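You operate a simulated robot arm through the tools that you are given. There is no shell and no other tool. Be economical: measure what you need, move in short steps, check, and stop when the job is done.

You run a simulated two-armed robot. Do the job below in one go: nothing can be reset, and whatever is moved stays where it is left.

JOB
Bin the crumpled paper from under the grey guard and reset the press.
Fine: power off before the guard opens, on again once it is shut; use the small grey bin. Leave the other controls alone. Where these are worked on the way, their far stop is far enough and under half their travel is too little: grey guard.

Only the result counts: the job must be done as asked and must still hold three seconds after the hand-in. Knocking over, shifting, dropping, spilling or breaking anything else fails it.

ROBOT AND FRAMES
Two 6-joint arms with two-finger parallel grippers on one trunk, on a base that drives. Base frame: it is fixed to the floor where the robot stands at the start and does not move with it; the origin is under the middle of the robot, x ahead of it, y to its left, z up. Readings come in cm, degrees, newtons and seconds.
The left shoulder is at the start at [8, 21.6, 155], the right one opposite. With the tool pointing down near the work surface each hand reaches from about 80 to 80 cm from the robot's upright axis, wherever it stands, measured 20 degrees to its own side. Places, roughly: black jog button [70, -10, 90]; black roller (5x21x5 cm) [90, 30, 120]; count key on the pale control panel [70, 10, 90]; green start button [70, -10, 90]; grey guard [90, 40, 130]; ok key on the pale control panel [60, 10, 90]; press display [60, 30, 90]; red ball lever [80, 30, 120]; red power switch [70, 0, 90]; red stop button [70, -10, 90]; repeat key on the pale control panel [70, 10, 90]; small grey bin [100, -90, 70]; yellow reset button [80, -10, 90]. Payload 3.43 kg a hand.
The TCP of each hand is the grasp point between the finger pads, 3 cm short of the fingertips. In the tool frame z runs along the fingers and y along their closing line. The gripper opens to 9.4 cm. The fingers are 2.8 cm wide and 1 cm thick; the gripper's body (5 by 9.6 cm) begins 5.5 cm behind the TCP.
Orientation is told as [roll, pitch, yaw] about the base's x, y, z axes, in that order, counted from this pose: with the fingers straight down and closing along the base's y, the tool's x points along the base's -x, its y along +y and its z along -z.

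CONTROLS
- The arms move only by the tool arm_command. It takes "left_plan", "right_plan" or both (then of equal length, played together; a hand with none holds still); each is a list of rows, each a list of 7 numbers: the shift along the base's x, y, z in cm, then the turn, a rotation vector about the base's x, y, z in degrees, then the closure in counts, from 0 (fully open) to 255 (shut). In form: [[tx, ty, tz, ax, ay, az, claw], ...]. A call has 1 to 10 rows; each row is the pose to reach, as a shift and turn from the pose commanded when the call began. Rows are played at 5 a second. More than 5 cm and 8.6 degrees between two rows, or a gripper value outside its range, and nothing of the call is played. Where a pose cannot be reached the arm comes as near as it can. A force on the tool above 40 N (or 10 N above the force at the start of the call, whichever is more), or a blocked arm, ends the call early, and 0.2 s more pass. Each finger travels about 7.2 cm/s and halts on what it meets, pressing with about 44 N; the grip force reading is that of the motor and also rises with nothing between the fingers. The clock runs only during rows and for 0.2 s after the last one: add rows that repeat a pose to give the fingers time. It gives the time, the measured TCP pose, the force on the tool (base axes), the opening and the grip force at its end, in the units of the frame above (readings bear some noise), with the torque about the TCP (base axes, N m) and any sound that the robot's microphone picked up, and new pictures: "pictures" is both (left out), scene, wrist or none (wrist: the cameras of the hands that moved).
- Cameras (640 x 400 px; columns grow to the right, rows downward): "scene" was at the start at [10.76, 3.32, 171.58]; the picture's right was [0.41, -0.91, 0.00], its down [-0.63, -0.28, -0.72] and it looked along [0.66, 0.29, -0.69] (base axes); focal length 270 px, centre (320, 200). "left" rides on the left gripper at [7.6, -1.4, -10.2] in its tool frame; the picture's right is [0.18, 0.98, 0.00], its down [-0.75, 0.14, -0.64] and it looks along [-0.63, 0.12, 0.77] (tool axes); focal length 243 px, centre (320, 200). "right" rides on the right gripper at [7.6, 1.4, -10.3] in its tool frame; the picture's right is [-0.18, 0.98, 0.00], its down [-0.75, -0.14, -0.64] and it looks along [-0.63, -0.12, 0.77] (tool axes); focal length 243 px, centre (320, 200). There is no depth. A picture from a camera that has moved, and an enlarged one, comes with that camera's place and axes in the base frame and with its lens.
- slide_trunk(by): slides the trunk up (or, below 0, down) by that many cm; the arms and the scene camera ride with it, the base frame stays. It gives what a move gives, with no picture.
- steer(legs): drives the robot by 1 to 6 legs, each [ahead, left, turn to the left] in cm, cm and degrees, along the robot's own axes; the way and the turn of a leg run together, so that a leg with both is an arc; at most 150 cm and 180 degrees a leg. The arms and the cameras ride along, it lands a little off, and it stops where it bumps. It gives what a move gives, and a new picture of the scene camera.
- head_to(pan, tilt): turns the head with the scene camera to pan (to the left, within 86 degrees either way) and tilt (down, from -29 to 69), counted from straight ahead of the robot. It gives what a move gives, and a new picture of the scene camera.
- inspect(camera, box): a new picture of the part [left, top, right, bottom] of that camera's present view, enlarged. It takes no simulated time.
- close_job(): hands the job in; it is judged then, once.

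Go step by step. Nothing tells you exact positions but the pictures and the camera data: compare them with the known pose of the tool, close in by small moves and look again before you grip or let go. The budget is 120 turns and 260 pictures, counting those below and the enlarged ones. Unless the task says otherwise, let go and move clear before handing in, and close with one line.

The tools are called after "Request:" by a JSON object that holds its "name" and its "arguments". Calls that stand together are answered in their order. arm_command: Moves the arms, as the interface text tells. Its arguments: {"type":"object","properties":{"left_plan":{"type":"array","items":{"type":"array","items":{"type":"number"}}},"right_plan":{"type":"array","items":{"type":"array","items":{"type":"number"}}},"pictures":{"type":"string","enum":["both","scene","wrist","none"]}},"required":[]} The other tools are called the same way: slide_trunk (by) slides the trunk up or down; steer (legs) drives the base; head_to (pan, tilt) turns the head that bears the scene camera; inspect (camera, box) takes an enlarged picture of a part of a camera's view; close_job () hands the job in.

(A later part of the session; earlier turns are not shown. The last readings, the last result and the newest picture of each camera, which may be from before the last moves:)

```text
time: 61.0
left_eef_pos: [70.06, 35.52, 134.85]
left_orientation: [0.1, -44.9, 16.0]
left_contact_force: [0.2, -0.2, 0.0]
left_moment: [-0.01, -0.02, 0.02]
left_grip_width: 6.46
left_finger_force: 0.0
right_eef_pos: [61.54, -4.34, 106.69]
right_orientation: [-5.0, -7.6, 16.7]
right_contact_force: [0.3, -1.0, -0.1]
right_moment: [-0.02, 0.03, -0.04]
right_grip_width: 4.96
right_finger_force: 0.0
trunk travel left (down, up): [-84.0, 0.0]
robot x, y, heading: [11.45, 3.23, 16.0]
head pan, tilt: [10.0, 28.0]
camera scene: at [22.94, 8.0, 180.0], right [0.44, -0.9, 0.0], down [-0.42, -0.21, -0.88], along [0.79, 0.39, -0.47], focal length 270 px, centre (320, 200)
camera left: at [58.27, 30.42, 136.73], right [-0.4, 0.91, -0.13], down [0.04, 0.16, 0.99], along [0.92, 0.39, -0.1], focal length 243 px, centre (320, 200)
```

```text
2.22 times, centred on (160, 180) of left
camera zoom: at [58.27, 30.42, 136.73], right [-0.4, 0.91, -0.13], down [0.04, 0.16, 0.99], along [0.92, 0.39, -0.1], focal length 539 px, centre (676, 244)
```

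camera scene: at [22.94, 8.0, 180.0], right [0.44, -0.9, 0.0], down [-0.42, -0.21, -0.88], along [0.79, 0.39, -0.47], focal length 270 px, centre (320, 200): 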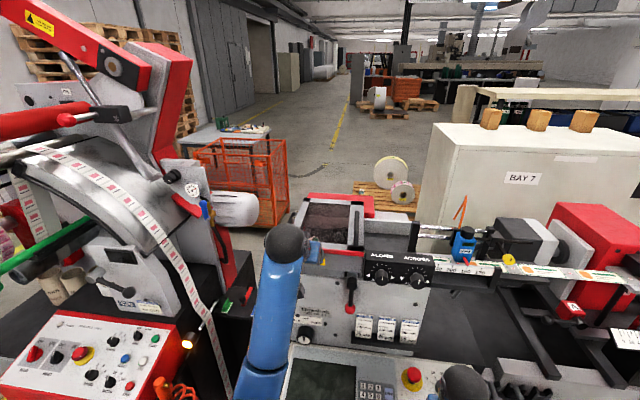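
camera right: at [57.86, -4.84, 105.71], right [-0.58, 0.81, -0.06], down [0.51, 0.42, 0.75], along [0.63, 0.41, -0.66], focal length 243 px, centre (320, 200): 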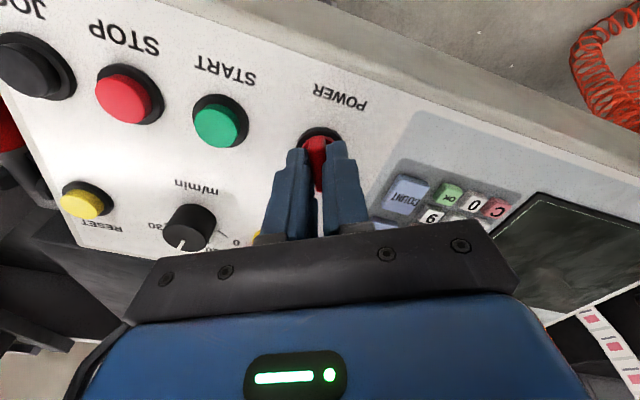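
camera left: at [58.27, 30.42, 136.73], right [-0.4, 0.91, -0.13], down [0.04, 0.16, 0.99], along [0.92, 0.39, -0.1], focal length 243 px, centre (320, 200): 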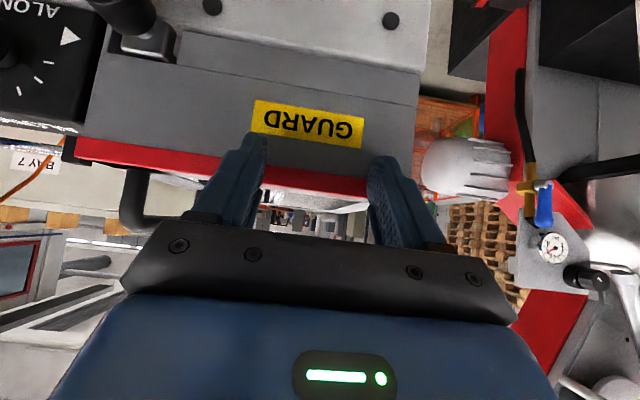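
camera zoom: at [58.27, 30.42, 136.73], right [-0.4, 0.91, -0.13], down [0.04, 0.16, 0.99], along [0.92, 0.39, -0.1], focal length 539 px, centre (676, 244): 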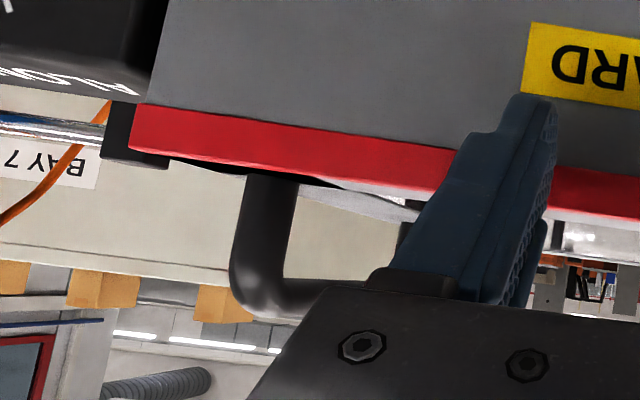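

Triangulating with the wrist view: the handle bar runs from about [79.5,25.1] to [91,29] at z≈138.4, some 5 cm above the lid (z≈134). I'll back the base 6 cm for arm room, then pre-position above the bar.

Request:
{"name": "steer", "arguments": {"legs": [[-6, 0, 0]]}}

Request:
{"name": "arm_command", "arguments": {"left_plan": [[1.5, -1, 4, 0, 0, 0, 80], [3, -2, 8, 0, 0, 0, 80], [6.5, -4, 9, 0, 0, 0, 80], [10, -6, 9, 0, 0, 0, 80], [13.5, -8, 9, 0, 0, 0, 80], [16.5, -8.5, 8.3, 0, 0, 0, 80]], "pictures": "both"}}

Request:
{"name": "inspect", "arguments": {"camera": "scene", "box": [270, 150, 430, 270]}}

```text
time: 62.0
left_eef_pos: [65.52, 34.31, 134.22]
left_orientation: [0.0, -44.3, 15.9]
left_contact_force: [1.5, 1.1, -0.5]
left_moment: [0.03, 0.04, 0.0]
left_grip_width: 6.45
left_finger_force: 0.1
right_eef_pos: [56.96, -5.63, 106.3]
right_orientation: [-4.9, -7.2, 16.7]
right_contact_force: [0.5, 0.2, -0.1]
right_moment: [-0.03, 0.05, 0.01]
right_grip_width: 4.96
right_finger_force: 0.1
trunk travel left (down, up): [-84.0, 0.0]
robot x, y, heading: [5.83, 1.67, 16.2]
head pan, tilt: [10.0, 28.0]
camera scene: at [18.8, 6.93, 179.86], right [0.44, -0.9, 0.0], down [-0.43, -0.21, -0.88], along [0.79, 0.39, -0.48], focal length 270 px, centre (320, 200)
```

scene: 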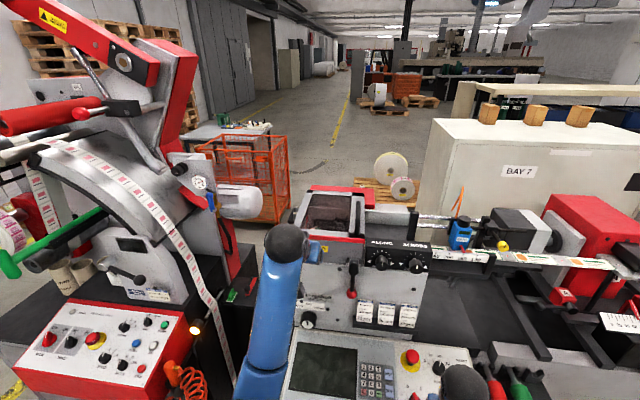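

```text
time: 63.4
left_eef_pos: [81.26, 25.26, 142.89]
left_orientation: [0.1, -44.7, 16.0]
left_contact_force: [1.0, -0.2, -0.7]
left_moment: [0.0, 0.02, -0.02]
left_grip_width: 6.46
left_finger_force: 0.1
right_eef_pos: [56.08, -5.95, 106.72]
right_orientation: [-4.8, -7.7, 16.7]
right_contact_force: [0.7, -0.1, -0.7]
right_moment: [-0.03, 0.02, 0.01]
right_grip_width: 4.98
right_finger_force: 0.2
trunk travel left (down, up): [-84.0, 0.0]
robot x, y, heading: [5.8, 1.61, 15.8]
head pan, tilt: [10.0, 28.0]
camera scene: at [17.54, 6.48, 179.98], right [0.44, -0.9, 0.0], down [-0.42, -0.21, -0.88], along [0.79, 0.39, -0.47], focal length 270 px, centre (320, 200)
camera left: at [69.4, 20.37, 144.86], right [-0.4, 0.91, -0.13], down [0.04, 0.16, 0.99], along [0.92, 0.39, -0.1], focal length 243 px, centre (320, 200)
```

scene: 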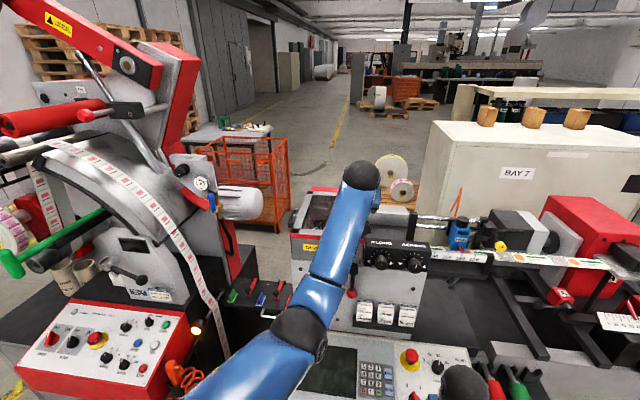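
left: 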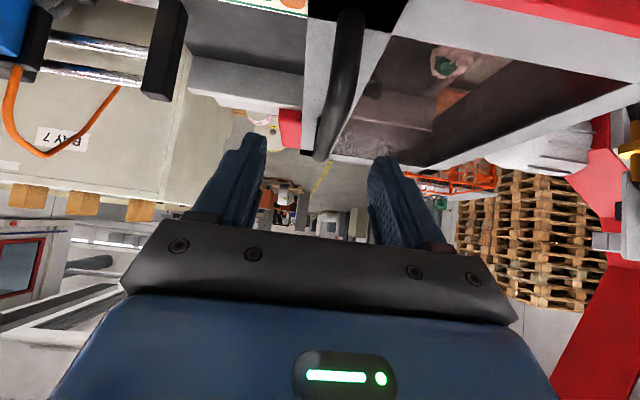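

```text
3.33 times, centred on (350, 210) of scene
camera zoom: at [17.54, 6.48, 179.98], right [0.44, -0.9, 0.0], down [-0.42, -0.21, -0.88], along [0.79, 0.39, -0.47], focal length 901 px, centre (220, 167)
```

zoom: 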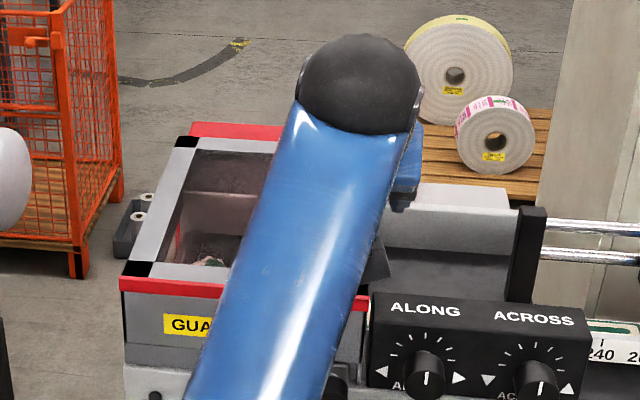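

The bar lies between the fingers' planes, and through the window I see the crumpled paper. I'll zoom to see the bar's near end before moving in.

Request:
{"name": "inspect", "arguments": {"camera": "left", "box": [220, 0, 480, 200]}}

```text
2.00 times, centred on (350, 100) of left
camera zoom: at [69.4, 20.37, 144.86], right [-0.4, 0.91, -0.13], down [0.04, 0.16, 0.99], along [0.92, 0.39, -0.1], focal length 485 px, centre (260, 400)
```

zoom: 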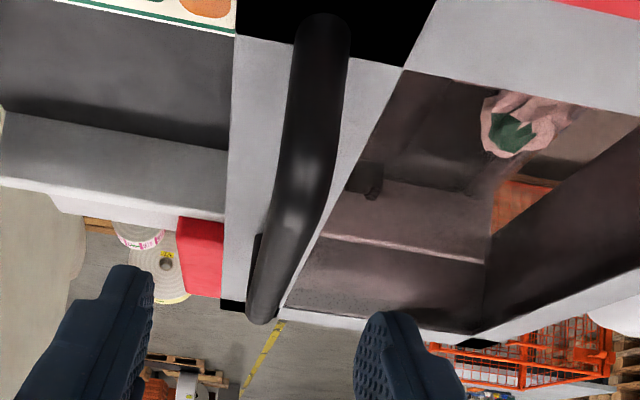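

The bar's position matches the estimate (near end at the predicted pixel). I'll move in along the tool axis and close on the bar.

Request:
{"name": "arm_command", "arguments": {"left_plan": [[1.8, 0.9, -2, 0, 0, 0, 80], [3.6, 1.7, -4.1, 0, 0, 0, 80], [3.6, 1.7, -4.1, 0, 0, 0, 80]], "pictures": "wrist"}}

```text
time: 64.2
left_eef_pos: [84.56, 27.19, 138.94]
left_orientation: [0.0, -44.9, 16.1]
left_contact_force: [0.2, 1.0, 0.8]
left_moment: [-0.01, -0.01, 0.0]
left_grip_width: 6.43
left_finger_force: 0.0
right_eef_pos: [55.99, -5.91, 106.6]
right_orientation: [-4.9, -7.9, 16.8]
right_contact_force: [-1.0, 0.0, -0.8]
right_moment: [0.05, 0.02, 0.04]
right_grip_width: 4.98
right_finger_force: 0.1
trunk travel left (down, up): [-84.0, 0.0]
robot x, y, heading: [5.86, 1.48, 16.3]
head pan, tilt: [10.0, 28.0]
camera left: at [72.76, 22.15, 140.86], right [-0.4, 0.91, -0.13], down [0.04, 0.16, 0.99], along [0.92, 0.39, -0.1], focal length 243 px, centre (320, 200)
```

left: 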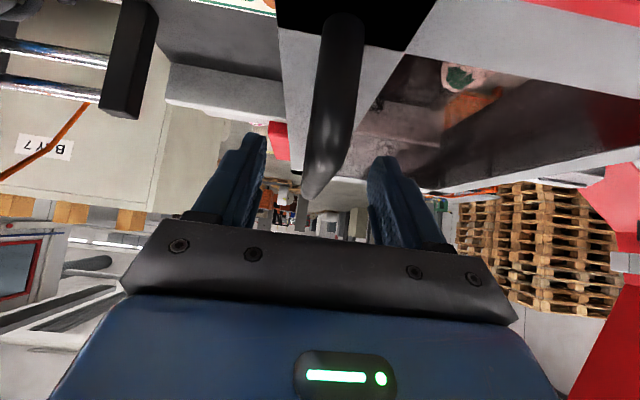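

The bar is between the fingers. Closing on it.

Request:
{"name": "arm_command", "arguments": {"left_plan": [[0, 0, 0, 0, 0, 0, 160], [0, 0, 0, 0, 0, 0, 235], [0, 0, 0, 0, 0, 0, 235], [0, 0, 0, 0, 0, 0, 235]], "pictures": "none"}}

```text
time: 65.2
left_eef_pos: [84.41, 26.74, 139.02]
left_orientation: [-0.1, -44.9, 16.0]
left_contact_force: [0.7, -6.7, 1.6]
left_moment: [-0.21, 0.24, 0.02]
left_grip_width: 1.79
left_finger_force: 45.4
right_eef_pos: [55.92, -6.15, 106.67]
right_orientation: [-4.7, -7.8, 16.9]
right_contact_force: [0.0, -1.4, 0.3]
right_moment: [0.02, -0.02, 0.02]
right_grip_width: 5.0
right_finger_force: 0.1
trunk travel left (down, up): [-84.0, 0.0]
robot x, y, heading: [5.65, 1.75, 15.9]
head pan, tilt: [10.0, 28.0]
```

The bar is held (1.79 cm). I'll lift along the estimated hinge arc for the first 16° and check forces.

Request:
{"name": "arm_command", "arguments": {"left_plan": [[-0.15, 0.5, 1.4, -3.9, -1.1, 0, 235], [-0.3, 1.06, 2.8, -7.7, -2.2, 0, 235], [-0.5, 1.75, 4.1, -11.5, -3.3, 0, 235], [-0.72, 2.5, 5.4, -15.4, -4.4, 0, 235]], "pictures": "both"}}

```text
time: 66.4
left_eef_pos: [83.35, 30.45, 143.44]
left_orientation: [-21.0, -41.6, 31.4]
left_contact_force: [-10.8, 7.3, -15.1]
left_moment: [0.49, -1.05, 0.27]
left_grip_width: 1.81
left_finger_force: 45.2
right_eef_pos: [55.79, -5.53, 106.75]
right_orientation: [-4.9, -7.8, 17.1]
right_contact_force: [1.2, -0.8, 0.3]
right_moment: [0.0, -0.01, -0.02]
right_grip_width: 4.95
right_finger_force: 0.0
trunk travel left (down, up): [-84.0, 0.0]
robot x, y, heading: [5.82, 1.82, 16.3]
head pan, tilt: [10.0, 28.0]
stopped in row 4 (left hand): the force on the tool passed its limit at 41 N (the readings are from after the stop); the commanded pose is now the measured one
camera scene: at [17.04, 6.68, 180.04], right [0.44, -0.9, 0.0], down [-0.42, -0.21, -0.88], along [0.79, 0.39, -0.47], focal length 270 px, centre (320, 200)
camera left: at [71.42, 25.98, 145.98], right [-0.4, 0.83, -0.39], down [-0.02, 0.41, 0.91], along [0.92, 0.37, -0.15], focal length 243 px, centre (320, 200)
```

scene: 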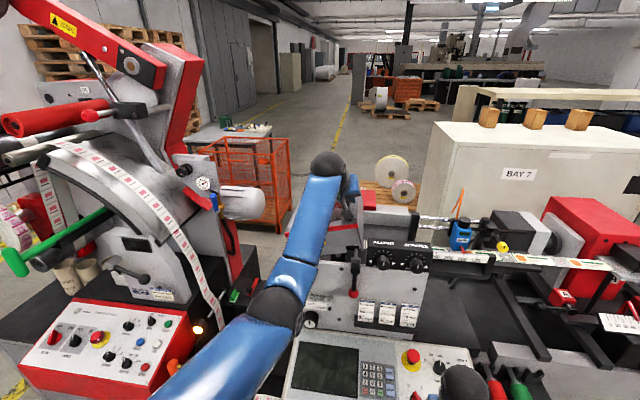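
left: 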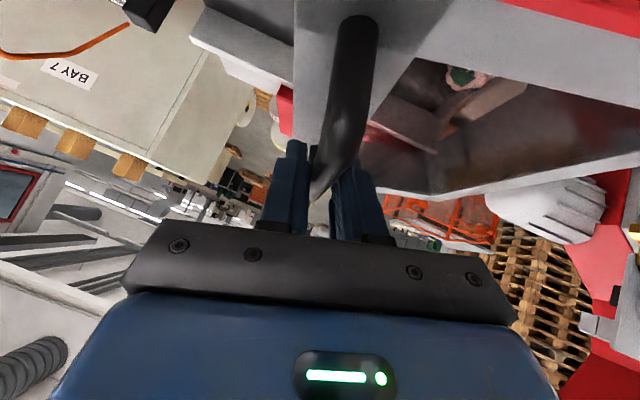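

It opened about 16°, and the path shows the hinge is lower than assumed (lat ≈19.6, z ≈127.7, radius ≈20.6). I'll continue with the corrected arc.

Request:
{"name": "arm_command", "arguments": {"left_plan": [[-0.3, 1.1, 0.9, -3.9, -1.1, 0, 235], [-0.63, 2.2, 1.7, -7.7, -2.2, 0, 235], [-0.97, 3.4, 2.4, -11.5, -3.3, 0, 235], [-1.32, 4.6, 3.1, -15.4, -4.4, 0, 235]], "pictures": "none"}}

```text
time: 67.4
left_eef_pos: [81.81, 35.26, 146.78]
left_orientation: [-40.8, -35.8, 43.7]
left_contact_force: [-17.5, 4.7, -25.4]
left_moment: [0.21, -0.48, 0.22]
left_grip_width: 1.79
left_finger_force: 45.4
right_eef_pos: [55.7, -5.39, 106.81]
right_orientation: [-5.1, -7.8, 17.0]
right_contact_force: [-0.9, 0.0, 0.7]
right_moment: [-0.03, 0.0, -0.01]
right_grip_width: 4.97
right_finger_force: 0.1
trunk travel left (down, up): [-84.0, 0.0]
robot x, y, heading: [5.88, 1.41, 16.1]
head pan, tilt: [10.0, 28.0]
```

Now at about 33°. Forces indicate a slightly smaller radius, so I'll trim and continue another 32°.

Request:
{"name": "arm_command", "arguments": {"left_plan": [[-0.7, 1.3, 0.1, -3.9, -1.1, 0, 235], [-1.18, 2.68, 0.5, -7.7, -2.2, 0, 235], [-1.55, 4, 0.8, -11.5, -3.3, 0, 235], [-1.95, 5.37, 1.0, -15.4, -4.4, 0, 235], [-2.35, 6.7, 1.15, -19.2, -5.5, 0, 235], [-2.73, 8.06, 1.2, -23.1, -6.6, 0, 235], [-3.1, 9.4, 1.15, -27, -7.7, 0, 235], [-3.5, 10.75, 1.0, -30.8, -8.8, 0, 235]], "pictures": "both"}}

```text
time: 69.0
left_eef_pos: [79.04, 43.46, 149.1]
left_orientation: [-67.1, -21.6, 56.3]
left_contact_force: [-0.5, -3.2, 6.1]
left_moment: [-0.31, -0.11, 0.21]
left_grip_width: 1.8
left_finger_force: 44.5
right_eef_pos: [55.68, -5.92, 106.75]
right_orientation: [-5.0, -7.9, 16.9]
right_contact_force: [0.0, 0.0, 0.4]
right_moment: [0.0, 0.0, 0.0]
right_grip_width: 4.95
right_finger_force: 0.1
trunk travel left (down, up): [-84.0, 0.0]
robot x, y, heading: [5.9, 1.68, 16.3]
head pan, tilt: [10.0, 28.0]
stopped in row 7 (left hand): the force on the tool passed its limit at 43 N (the readings are from after the stop); the commanded pose is now the measured one
camera scene: at [16.95, 6.47, 179.99], right [0.44, -0.9, 0.0], down [-0.42, -0.21, -0.88], along [0.79, 0.39, -0.47], focal length 270 px, centre (320, 200)
camera left: at [66.64, 40.73, 151.25], right [-0.23, 0.35, -0.91], down [-0.17, 0.91, 0.39], along [0.96, 0.25, -0.15], focal length 243 px, centre (320, 200)
```

scene: 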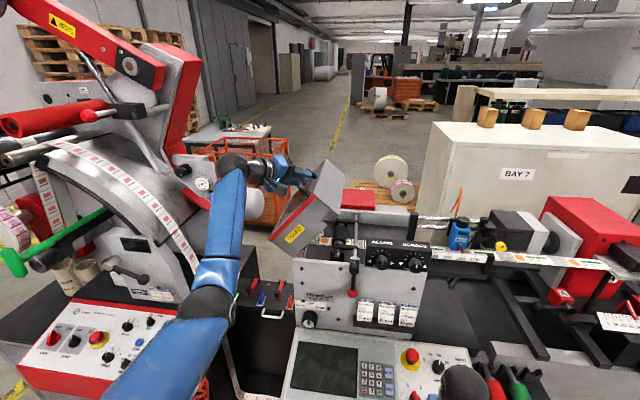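
left: 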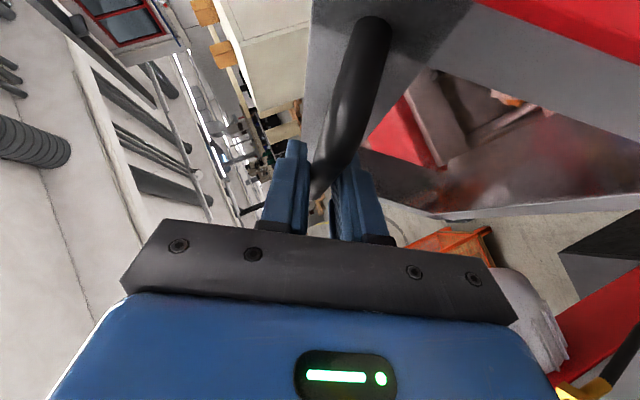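

The whole hood swings up (about 52° now). A refit gives the hinge at lat 21.45, z 126.2, R 22.95; I'll go on 30° more.

Request:
{"name": "arm_command", "arguments": {"left_plan": [[-0.42, 1.45, 0.03, -3.6, -1.04, 0, 235], [-0.83, 2.88, 0, -7.2, -2.07, 0, 235], [-1.24, 4.32, -0.15, -10.8, -3.1, 0, 235], [-1.66, 5.77, -0.4, -14.4, -4.14, 0, 235], [-2.06, 7.16, -0.75, -18, -5.2, 0, 235], [-2.46, 8.55, -1.2, -21.6, -6.2, 0, 235], [-2.84, 9.9, -1.7, -25.2, -7.25, 0, 235], [-3.2, 11.2, -2.3, -28.8, -8.3, 0, 235]], "pictures": "both"}}

```text
time: 70.8
left_eef_pos: [75.23, 54.98, 146.93]
left_orientation: [-89.6, -0.9, 60.8]
left_contact_force: [-7.7, 5.2, 14.7]
left_moment: [-0.18, 0.15, 0.25]
left_grip_width: 1.78
left_finger_force: 44.7
right_eef_pos: [55.57, -5.67, 106.85]
right_orientation: [-5.0, -8.0, 17.0]
right_contact_force: [-0.9, 0.1, 0.9]
right_moment: [-0.01, 0.0, 0.02]
right_grip_width: 4.95
right_finger_force: 0.0
trunk travel left (down, up): [-84.0, 0.0]
robot x, y, heading: [5.66, 1.6, 16.3]
head pan, tilt: [10.0, 28.0]
camera scene: at [16.42, 6.6, 180.06], right [0.44, -0.9, 0.0], down [-0.42, -0.21, -0.88], along [0.79, 0.39, -0.47], focal length 270 px, centre (320, 200)
camera left: at [62.63, 53.2, 148.29], right [-0.09, -0.14, -0.99], down [-0.19, 0.97, -0.12], along [0.98, 0.18, -0.11], focal length 243 px, centre (320, 200)
```

scene: 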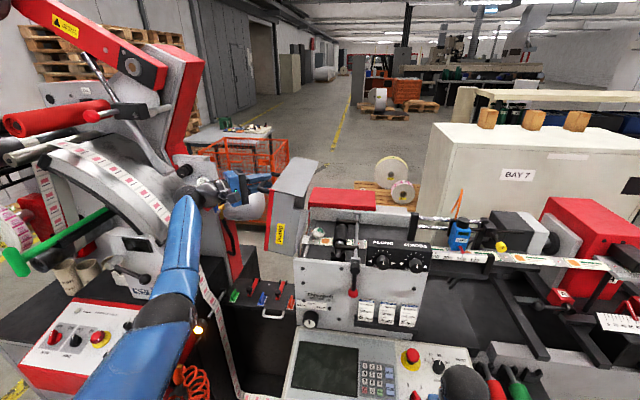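
left: 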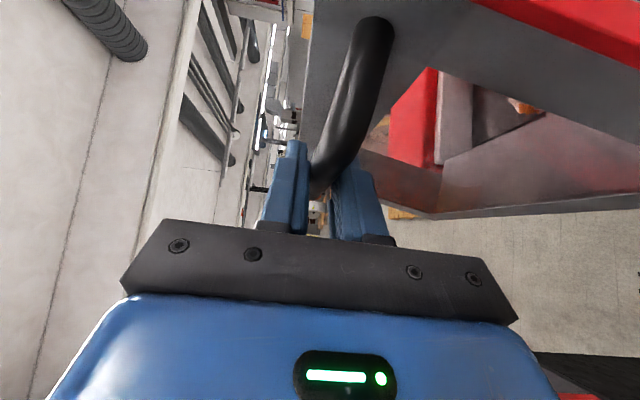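

About 82° open. I'll continue gently towards the far stop.

Request:
{"name": "arm_command", "arguments": {"left_plan": [[-0.39, 1.35, -0.8, -3.8, -1.1, 0, 235], [-0.75, 2.6, -1.65, -7.7, -2.2, 0, 235], [-1.1, 3.85, -2.6, -11.5, -3.3, 0, 235], [-1.44, 5.0, -3.7, -15.4, -4.4, 0, 235]], "pictures": "scene"}}

Request:
{"name": "inspect", "arguments": {"camera": "scene", "box": [210, 140, 410, 300]}}

```text
time: 71.8
left_eef_pos: [73.65, 60.18, 143.34]
left_orientation: [-101.2, 10.3, 59.8]
left_contact_force: [-13.0, 13.0, 18.6]
left_moment: [-0.29, 0.02, -0.42]
left_grip_width: 1.79
left_finger_force: 44.6
right_eef_pos: [55.22, -5.65, 106.93]
right_orientation: [-5.0, -8.2, 17.0]
right_contact_force: [-0.3, 0.3, 0.5]
right_moment: [-0.03, 0.0, -0.02]
right_grip_width: 4.99
right_finger_force: 0.1
trunk travel left (down, up): [-84.0, 0.0]
robot x, y, heading: [5.88, 1.72, 16.0]
head pan, tilt: [10.0, 28.0]
camera scene: at [16.13, 6.83, 180.07], right [0.44, -0.9, 0.0], down [-0.42, -0.21, -0.88], along [0.79, 0.39, -0.47], focal length 270 px, centre (320, 200)
```

scene: 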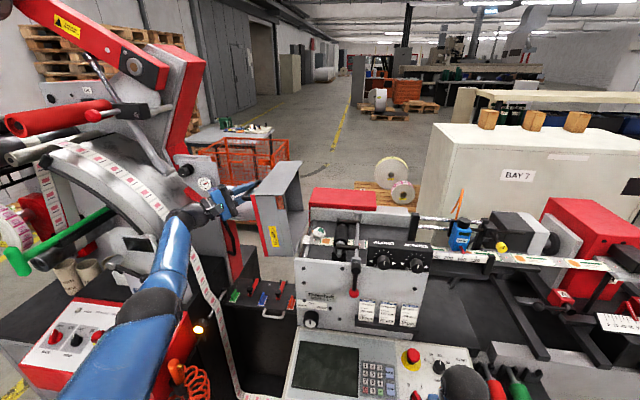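

```text
2.50 times, centred on (310, 220) of scene
camera zoom: at [16.13, 6.83, 180.07], right [0.44, -0.9, 0.0], down [-0.42, -0.21, -0.88], along [0.79, 0.39, -0.47], focal length 676 px, centre (345, 150)
```

zoom: 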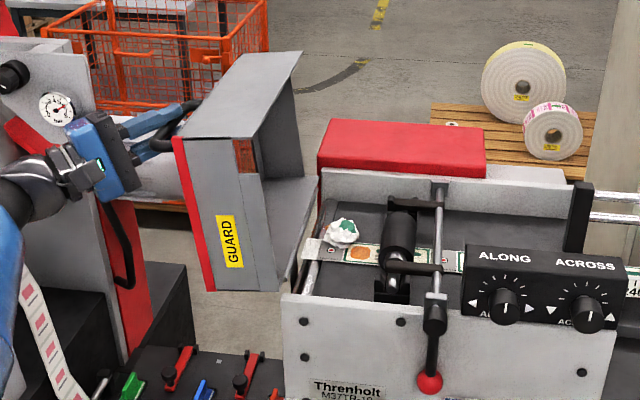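

About 98° open, and the crumpled paper is visible left of the roller. I'll press a bit further to confirm the stop.

Request:
{"name": "arm_command", "arguments": {"left_plan": [[-0.3, 1.1, -1.1, -3.8, -1.1, 0, 235], [-0.58, 2.1, -2.3, -7.7, -2.2, 0, 235], [-0.8, 3.0, -3.5, -11.5, -3.3, 0, 235]], "pictures": "none"}}

```text
time: 72.4
left_eef_pos: [72.93, 62.2, 141.13]
left_orientation: [-107.6, 15.9, 58.7]
left_contact_force: [-1.4, 7.3, 2.6]
left_moment: [0.2, -0.23, -0.82]
left_grip_width: 1.82
left_finger_force: 45.1
left hand out of reach, approached as far as the arm can: row 2, 3
right_eef_pos: [55.81, -5.54, 106.68]
right_orientation: [-5.0, -7.8, 17.0]
right_contact_force: [0.2, -0.7, 0.2]
right_moment: [0.02, 0.01, 0.01]
right_grip_width: 4.99
right_finger_force: 0.0
trunk travel left (down, up): [-84.0, 0.0]
robot x, y, heading: [5.76, 1.76, 16.4]
head pan, tilt: [10.0, 28.0]
stopped in row 3 (left hand): the force on the tool passed its limit at 40 N (the readings are from after the stop); the commanded pose is now the measured one
```

Resistance now; the guard is at about 107°. I'll open the fingers and withdraw backwards along the bar, then check that the guard stays.

Request:
{"name": "arm_command", "arguments": {"left_plan": [[0, 0, 0, 0, 0, 0, 200], [0, 0, 0, 0, 0, 0, 120], [0, 0, 0, 0, 0, 0, 60], [-2, 0.2, -0.2, 0, 0, 0, 60], [-5, 0.4, -0.5, 0, 0, 0, 60], [-8.5, 0.7, -0.8, 0, 0, 0, 60]], "pictures": "both"}}

Request:
{"name": "inspect", "arguments": {"camera": "scene", "box": [210, 140, 410, 300]}}

```text
time: 73.8
left_eef_pos: [64.5, 62.57, 140.35]
left_orientation: [-107.5, 15.9, 58.4]
left_contact_force: [-0.3, 0.3, 0.0]
left_moment: [0.02, -0.01, 0.0]
left_grip_width: 7.21
left_finger_force: 0.1
right_eef_pos: [55.88, -5.66, 106.8]
right_orientation: [-4.8, -8.0, 17.0]
right_contact_force: [0.2, 0.2, 0.5]
right_moment: [0.02, -0.02, -0.02]
right_grip_width: 4.97
right_finger_force: 0.0
trunk travel left (down, up): [-84.0, 0.0]
robot x, y, heading: [5.85, 1.8, 16.3]
head pan, tilt: [10.0, 28.0]
camera scene: at [16.93, 6.64, 180.03], right [0.44, -0.9, 0.0], down [-0.42, -0.21, -0.88], along [0.79, 0.39, -0.47], focal length 270 px, centre (320, 200)
camera left: at [51.7, 61.12, 140.86], right [0.03, -0.53, -0.85], down [-0.15, 0.84, -0.52], along [0.99, 0.15, -0.06], focal length 243 px, centre (320, 200)
```

scene: 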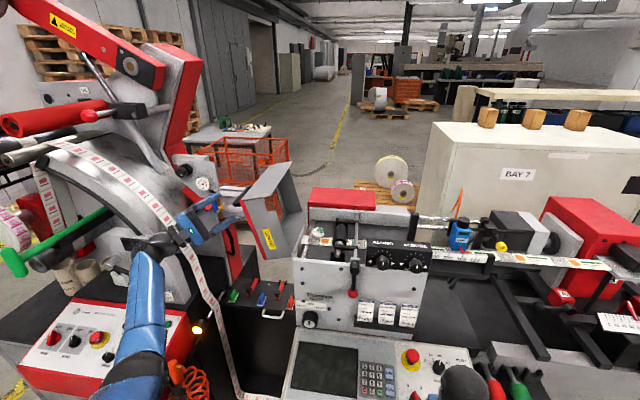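
left: 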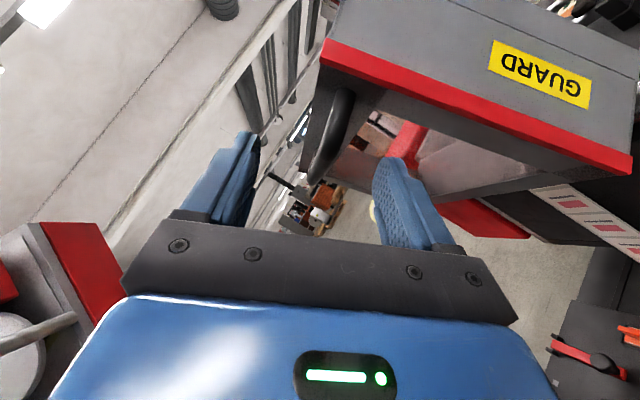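

```text
2.50 times, centred on (310, 220) of scene
camera zoom: at [16.93, 6.64, 180.03], right [0.44, -0.9, 0.0], down [-0.42, -0.21, -0.88], along [0.79, 0.39, -0.47], focal length 676 px, centre (345, 150)
```

zoom: 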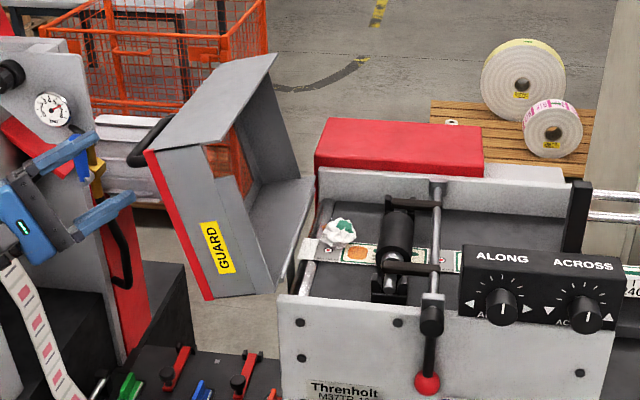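

The guard stays at its stop by itself. The paper is at about [90.3, 44, 122]; I'll bring the left hand back and roll it upright, ready to pick from above.

Request:
{"name": "arm_command", "arguments": {"left_plan": [[-2, -0.5, 0, 0, 0, 0, 60], [-4.5, -1, 0.5, 7.7, 2.2, 0, 60], [-6, -3, 1.5, 15.4, 4.4, 0, 60], [-6.5, -5, 2.5, 23.1, 6.6, 0, 60], [-7, -7, 4, 30.8, 8.8, 0, 60], [-7, -9, 5, 38.4, 11, 0, 60], [-7, -11, 6, 46.1, 13.2, 0, 60], [-7, -13, 7, 53.8, 15.4, 0, 60]], "pictures": "none"}}

Request:
{"name": "arm_command", "arguments": {"left_plan": [[0, -1.5, 1, 7.7, 2.2, 0, 60], [0.5, -3, 2, 15.4, 4.4, 0, 60], [1, -4.5, 3, 23.1, 6.6, 0, 60], [1.5, -6, 4, 30.8, 8.8, 0, 60], [2, -7, 5, 38.4, 11, 0, 60], [3, -8, 6, 43.5, 12.5, 0, 60], [4, -8, 6, 46.1, 13.2, 0, 60], [5, -8, 6, 48.5, 13.8, 0, 60]], "pictures": "both"}}

```text
time: 75.6
left_eef_pos: [57.81, 49.42, 147.22]
left_orientation: [-65.9, -22.7, 55.7]
left_contact_force: [0.2, -0.3, -0.4]
left_moment: [0.01, -0.02, 0.03]
left_grip_width: 7.18
left_finger_force: 0.0
right_eef_pos: [56.02, -5.95, 106.57]
right_orientation: [-4.7, -7.8, 17.1]
right_contact_force: [-0.2, 0.0, -0.1]
right_moment: [0.0, -0.01, 0.0]
right_grip_width: 4.97
right_finger_force: 0.0
trunk travel left (down, up): [-84.0, 0.0]
robot x, y, heading: [5.72, 1.66, 15.9]
head pan, tilt: [10.0, 28.0]
```

```text
time: 77.4
left_eef_pos: [66.92, 42.98, 151.05]
left_orientation: [-10.0, -44.8, 22.5]
left_contact_force: [0.0, 0.4, -0.4]
left_moment: [-0.01, -0.03, -0.03]
left_grip_width: 7.19
left_finger_force: 0.2
left hand out of reach, approached as far as the arm can: row 3, 4, 5, 6, 7, 8
right_eef_pos: [55.87, -5.72, 106.69]
right_orientation: [-4.8, -7.8, 17.0]
right_contact_force: [-0.2, -0.5, 0.1]
right_moment: [-0.01, 0.04, -0.01]
right_grip_width: 4.96
right_finger_force: 0.1
trunk travel left (down, up): [-84.0, 0.0]
robot x, y, heading: [5.77, 1.69, 16.1]
head pan, tilt: [10.0, 28.0]
camera scene: at [17.18, 6.6, 180.01], right [0.44, -0.9, 0.0], down [-0.42, -0.21, -0.88], along [0.79, 0.39, -0.47], focal length 270 px, centre (320, 200)
camera left: at [55.05, 38.38, 153.17], right [-0.38, 0.89, -0.25], down [0.0, 0.27, 0.96], along [0.93, 0.36, -0.11], focal length 243 px, centre (320, 200)
```

scene: 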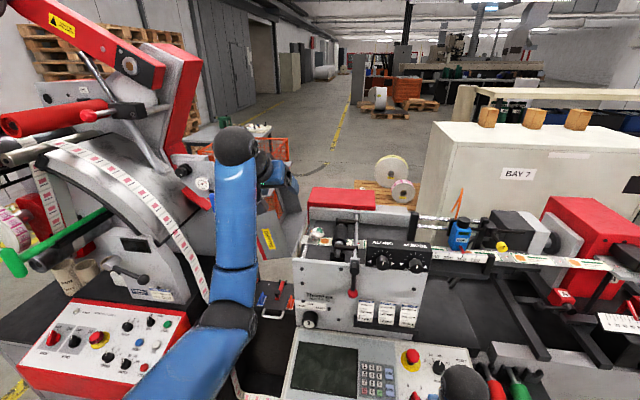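
left: 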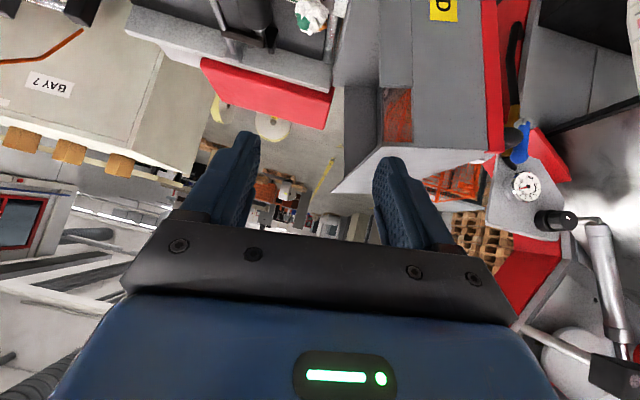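

The paper is confirmed at about [90.2, 43.2, 122]. I'll drive 9 cm closer, correct the roll and set the tilt to about 35°.

Request:
{"name": "steer", "arguments": {"legs": [[9, 0, 0]]}}

Request:
{"name": "arm_command", "arguments": {"left_plan": [[1, 0, -1, 4.3, 1.2, 0, 60], [2, -0.5, -2, 8.7, 2.5, 0, 60], [3, -1, -3, 7.3, 7.3, 0, 75], [4, -1.5, -4, 5.9, 12.1, 0, 75]], "pictures": "both"}}

Request:
{"name": "inspect", "arguments": {"camera": "left", "box": [220, 0, 440, 140]}}

```text
time: 78.5
left_eef_pos: [73.68, 44.89, 152.05]
left_orientation: [-10.2, -45.5, 22.6]
left_contact_force: [-1.5, -0.5, 0.4]
left_moment: [0.0, -0.05, 0.04]
left_grip_width: 7.19
left_finger_force: 0.0
right_eef_pos: [63.21, -3.54, 107.26]
right_orientation: [-4.9, -8.4, 17.0]
right_contact_force: [-0.7, -0.1, -0.2]
right_moment: [0.03, -0.06, -0.01]
right_grip_width: 4.96
right_finger_force: 0.0
trunk travel left (down, up): [-84.0, 0.0]
robot x, y, heading: [14.22, 4.18, 16.3]
head pan, tilt: [10.0, 28.0]
camera scene: at [23.68, 8.44, 180.17], right [0.44, -0.9, 0.0], down [-0.41, -0.2, -0.89], along [0.8, 0.39, -0.46], focal length 270 px, centre (320, 200)
```

scene: 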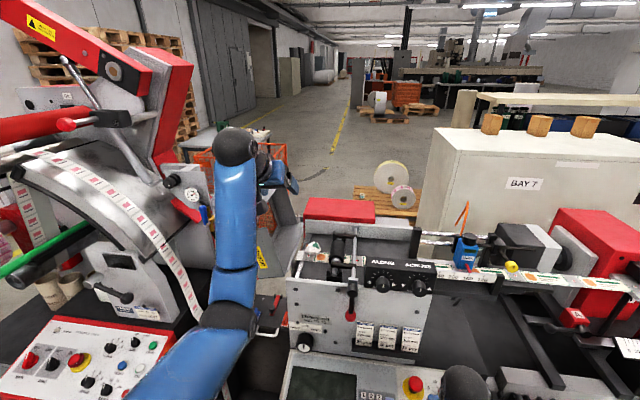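

```text
time: 79.5
left_eef_pos: [79.83, 43.91, 146.91]
left_orientation: [2.2, -34.8, 14.5]
left_contact_force: [-0.3, 0.0, 0.3]
left_moment: [0.01, 0.03, -0.03]
left_grip_width: 6.64
left_finger_force: 0.1
right_eef_pos: [64.63, -3.24, 106.5]
right_orientation: [-5.0, -7.7, 17.0]
right_contact_force: [0.3, 0.4, -0.3]
right_moment: [-0.04, 0.03, 0.01]
right_grip_width: 4.99
right_finger_force: 0.1
trunk travel left (down, up): [-84.0, 0.0]
robot x, y, heading: [14.23, 4.14, 16.5]
head pan, tilt: [10.0, 28.0]
camera scene: at [26.13, 9.15, 179.96], right [0.44, -0.9, 0.0], down [-0.42, -0.21, -0.88], along [0.79, 0.39, -0.47], focal length 270 px, centre (320, 200)
camera left: at [68.53, 39.1, 150.91], right [-0.41, 0.91, -0.07], down [0.21, 0.17, 0.96], along [0.89, 0.38, -0.26], focal length 243 px, centre (320, 200)
```

scene: 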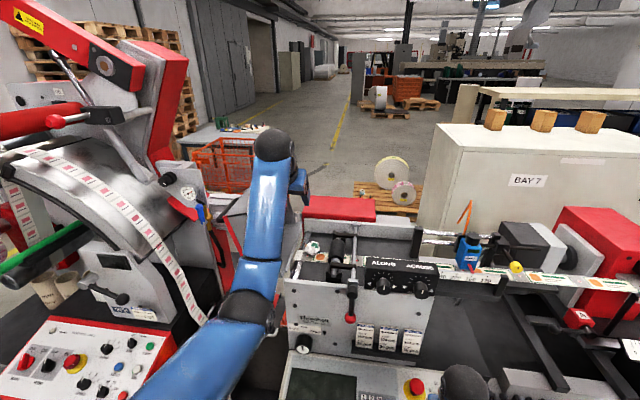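
left: 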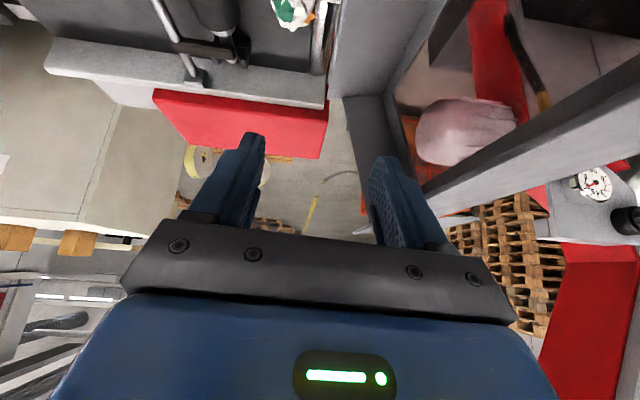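

```text
2.86 times, centred on (330, 70) of left
camera zoom: at [68.53, 39.1, 150.91], right [-0.41, 0.91, -0.07], down [0.21, 0.17, 0.96], along [0.89, 0.38, -0.26], focal length 693 px, centre (291, 571)
```

zoom: 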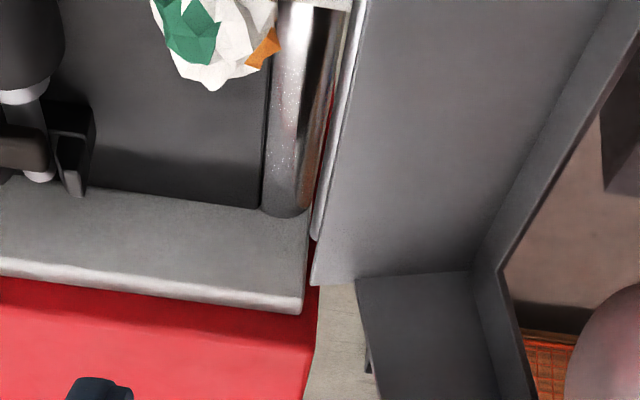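

The paper sits on the web beside a steel idler with the open hood just left of it, so closing fore-aft is safer. I'll drive another 8 cm in so the tool can be nearly vertical.

Request:
{"name": "steer", "arguments": {"legs": [[8, 0, 0]]}}

Request:
{"name": "arm_command", "arguments": {"left_plan": [[0, -1, 1, -1.6, 5, 7, 75], [0, -2, 1, -3.2, 10, 14, 75], [0, -3, 1, -4.6, 15, 21, 75], [0, -3, 1, -5.5, 20, 27, 75]], "pictures": "both"}}

```text
time: 80.6
left_eef_pos: [85.07, 45.53, 148.16]
left_orientation: [2.2, -36.0, 14.5]
left_contact_force: [-0.7, -0.2, 0.3]
left_moment: [0.01, -0.02, 0.03]
left_grip_width: 6.64
left_finger_force: 0.0
right_eef_pos: [70.6, -1.51, 107.38]
right_orientation: [-4.9, -8.5, 17.0]
right_contact_force: [-0.5, 0.3, 0.5]
right_moment: [0.02, -0.06, -0.02]
right_grip_width: 4.96
right_finger_force: 0.1
trunk travel left (down, up): [-84.0, 0.0]
robot x, y, heading: [21.84, 6.52, 16.3]
head pan, tilt: [10.0, 28.0]
camera scene: at [30.93, 10.55, 180.19], right [0.44, -0.9, 0.0], down [-0.41, -0.2, -0.89], along [0.8, 0.39, -0.46], focal length 270 px, centre (320, 200)
```

scene: 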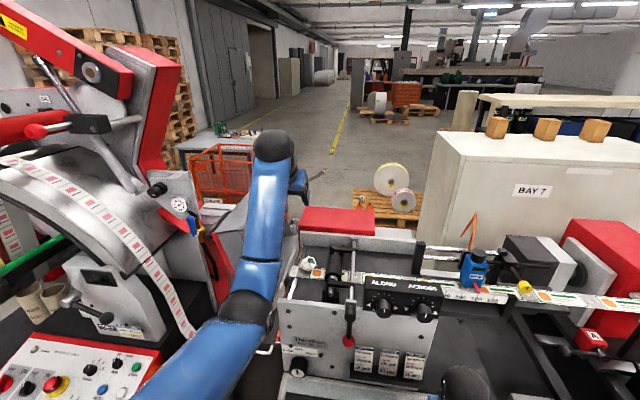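

```text
refused: row 1 steps farther than a row can; nothing moved
```

I'll descend over the paper first (still tilted), then reduce the tilt to 15° at lower height.

Request:
{"name": "arm_command", "arguments": {"left_plan": [[0.5, -0.8, -3.5, 0, 0, 0, 75], [1, -1.6, -7, 0, 0, 0, 75], [1.5, -2.4, -10.5, 0, 0, 0, 75], [1.9, -3.1, -14, 0, 0, 0, 75], [2.2, -3, -15, -1.8, 6.4, 0, 75], [2.5, -3, -16, -3.6, 12.8, 0, 75], [2.8, -3, -16.5, -5.5, 19.2, 0, 75]], "pictures": "both"}}

Request:
{"name": "inspect", "arguments": {"camera": "scene", "box": [240, 200, 400, 320]}}

```text
time: 82.2
left_eef_pos: [89.46, 42.95, 130.61]
left_orientation: [1.7, -15.2, 14.7]
left_contact_force: [0.2, 0.2, 0.7]
left_moment: [0.01, -0.01, -0.02]
left_grip_width: 6.65
left_finger_force: 0.1
right_eef_pos: [71.8, -1.2, 106.56]
right_orientation: [-4.9, -7.7, 17.1]
right_contact_force: [0.3, 0.3, 0.5]
right_moment: [0.0, 0.04, 0.01]
right_grip_width: 5.01
right_finger_force: 0.1
trunk travel left (down, up): [-84.0, 0.0]
robot x, y, heading: [21.68, 6.8, 16.4]
head pan, tilt: [10.0, 28.0]
camera scene: at [32.98, 11.11, 180.02], right [0.44, -0.9, 0.0], down [-0.42, -0.21, -0.88], along [0.79, 0.39, -0.47], focal length 270 px, centre (320, 200)
camera left: at [80.25, 38.66, 138.59], right [-0.43, 0.9, -0.02], down [0.51, 0.26, 0.82], along [0.75, 0.34, -0.57], focal length 243 px, centre (320, 200)
```

scene: 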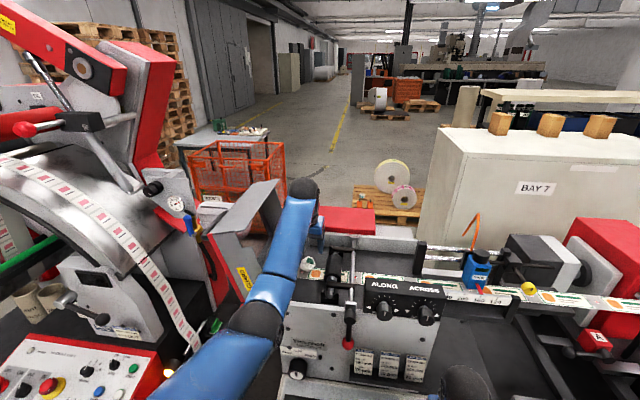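
left: 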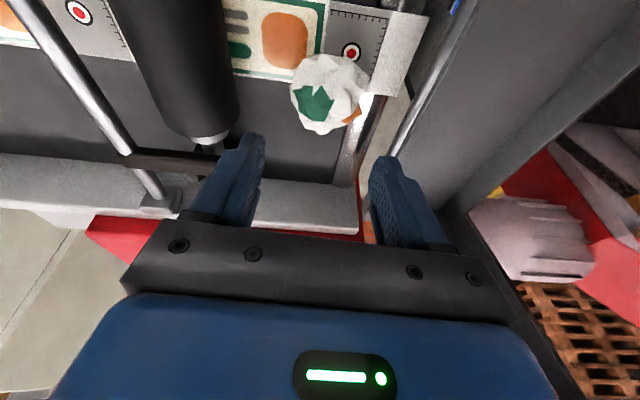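

```text
3.33 times, centred on (320, 260) of scene
camera zoom: at [32.98, 11.11, 180.02], right [0.44, -0.9, 0.0], down [-0.42, -0.21, -0.88], along [0.79, 0.39, -0.47], focal length 901 px, centre (320, 0)
```

zoom: 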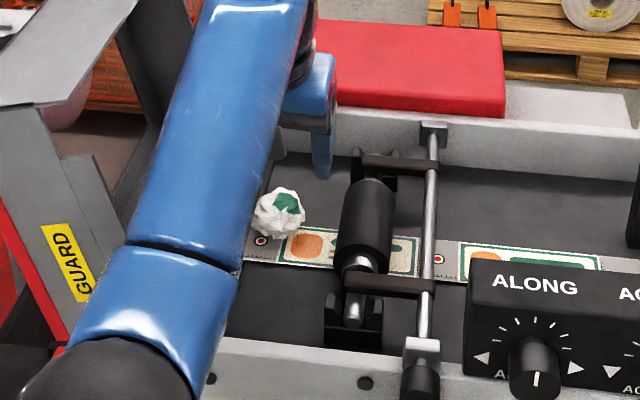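

From here there's enough room both sides of the paper for a lateral grip. The paper is about 5 cm across, centred near [89, 43, 123]; I'll descend most of the way and check.

Request:
{"name": "arm_command", "arguments": {"left_plan": [[-0.3, 0, -2, 0, 0, 0, 75], [-0.6, 0, -4, 0, 0, 0, 75]], "pictures": "wrist"}}

Request:
{"name": "inspect", "arguments": {"camera": "scene", "box": [270, 210, 370, 285]}}

```text
time: 82.8
left_eef_pos: [88.97, 43.0, 126.75]
left_orientation: [1.6, -15.3, 14.7]
left_contact_force: [-0.4, 1.1, -0.6]
left_moment: [0.0, -0.01, -0.01]
left_grip_width: 6.59
left_finger_force: 0.1
right_eef_pos: [71.65, -1.16, 106.71]
right_orientation: [-4.9, -7.7, 17.0]
right_contact_force: [-0.2, 0.5, 0.2]
right_moment: [0.03, 0.02, 0.03]
right_grip_width: 4.98
right_finger_force: 0.0
trunk travel left (down, up): [-84.0, 0.0]
robot x, y, heading: [21.72, 6.25, 16.2]
head pan, tilt: [10.0, 28.0]
camera left: at [79.67, 38.69, 134.64], right [-0.43, 0.9, -0.02], down [0.51, 0.26, 0.82], along [0.75, 0.34, -0.57], focal length 243 px, centre (320, 200)
```

left: 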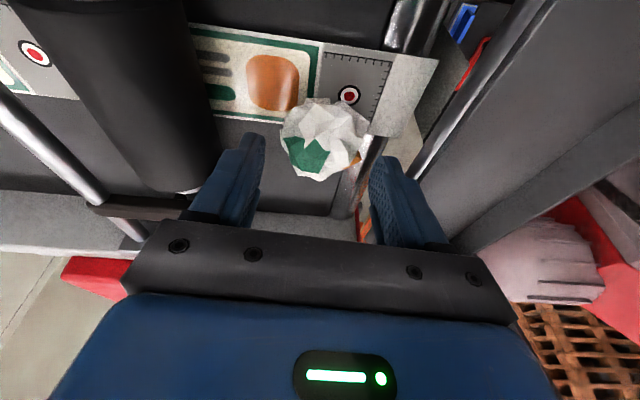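

```text
5.33 times, centred on (320, 248) of scene
camera zoom: at [32.98, 11.17, 180.02], right [0.44, -0.9, 0.0], down [-0.42, -0.21, -0.88], along [0.79, 0.39, -0.47], focal length 1442 px, centre (320, -53)
```

zoom: 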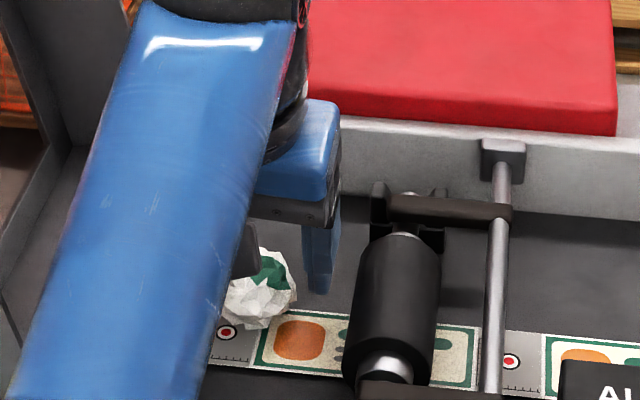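

The two wrist views put the paper centre at [88.4, 42.8, 123.8]. I'll lower to it and close.

Request:
{"name": "arm_command", "arguments": {"left_plan": [[-0.5, -0.2, -0.7, 0, 0, 0, 75], [-0.95, -0.3, -1.5, 0, 0, 0, 75], [-0.95, -0.3, -1.5, 0, 0, 0, 120], [-0.95, -0.3, -1.5, 0, 0, 0, 165], [-0.95, -0.3, -1.5, 0, 0, 0, 165], [-0.95, -0.3, -1.5, 0, 0, 0, 165]], "pictures": "wrist"}}

```text
time: 84.2
left_eef_pos: [88.05, 42.67, 125.22]
left_orientation: [1.7, -15.4, 14.7]
left_contact_force: [0.1, -0.4, -1.1]
left_moment: [0.02, 0.0, -0.01]
left_grip_width: 4.51
left_finger_force: 44.1
right_eef_pos: [71.57, -1.15, 106.66]
right_orientation: [-5.0, -7.7, 16.9]
right_contact_force: [-0.1, 0.0, 0.5]
right_moment: [0.0, 0.0, -0.03]
right_grip_width: 4.97
right_finger_force: 0.0
trunk travel left (down, up): [-84.0, 0.0]
robot x, y, heading: [21.71, 6.2, 16.3]
head pan, tilt: [10.0, 28.0]
camera left: at [78.74, 38.37, 133.11], right [-0.43, 0.9, -0.02], down [0.51, 0.26, 0.82], along [0.75, 0.34, -0.57], focal length 243 px, centre (320, 200)
```

left: 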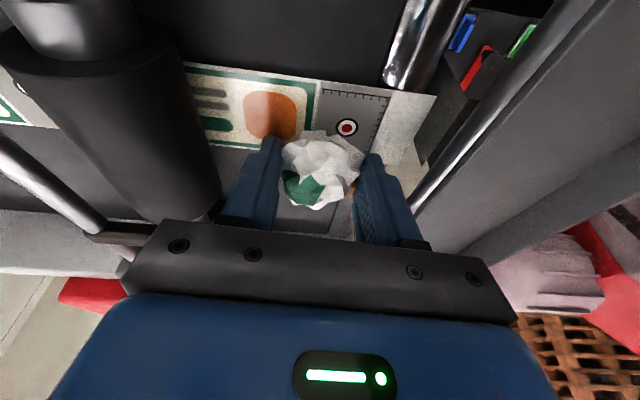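

The paper is held at 4.5 cm. Lifting, increasing the tilt as it rises.

Request:
{"name": "arm_command", "arguments": {"left_plan": [[0, 0, 1.5, 0, 0, 0, 165], [0, 0, 4, 1.4, -4.8, 0, 165], [0, 0, 7.5, 2.8, -9.6, 0, 165], [0, 0, 11, 4.2, -14.4, 0, 165], [0, 0, 14.5, 5.6, -19.2, 0, 165], [-0.5, 0, 18, 7, -24, 0, 165]], "pictures": "both"}}

```text
time: 85.6
left_eef_pos: [87.37, 42.72, 143.4]
left_orientation: [2.6, -40.3, 14.4]
left_contact_force: [0.2, -0.2, -0.1]
left_moment: [0.02, -0.02, 0.03]
left_grip_width: 4.47
left_finger_force: 44.2
right_eef_pos: [71.55, -1.19, 106.72]
right_orientation: [-4.9, -7.7, 17.0]
right_contact_force: [-1.1, 0.4, 0.2]
right_moment: [0.03, 0.03, -0.01]
right_grip_width: 4.96
right_finger_force: 0.1
trunk travel left (down, up): [-84.0, 0.0]
robot x, y, heading: [21.45, 6.16, 16.3]
head pan, tilt: [10.0, 28.0]
camera scene: at [32.98, 11.14, 180.02], right [0.44, -0.9, 0.0], down [-0.42, -0.21, -0.88], along [0.79, 0.39, -0.47], focal length 270 px, centre (320, 200)
camera left: at [75.83, 37.68, 146.18], right [-0.41, 0.91, -0.09], down [0.12, 0.15, 0.98], along [0.91, 0.39, -0.17], focal length 243 px, centre (320, 200)
```

scene: 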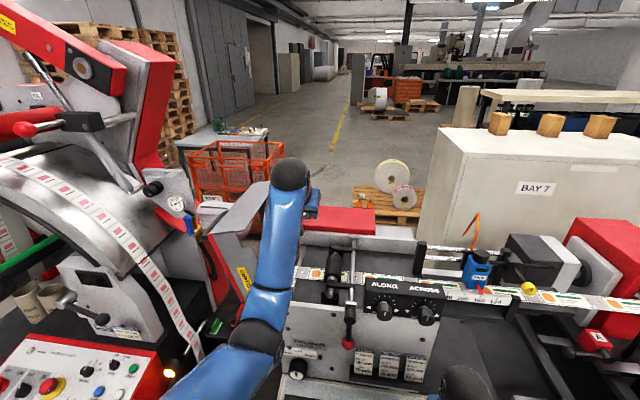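
left: 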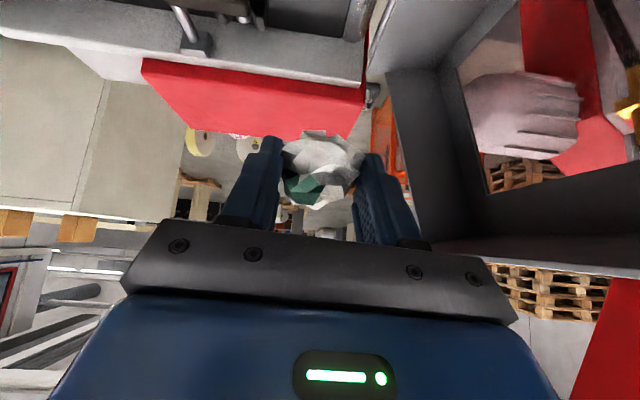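

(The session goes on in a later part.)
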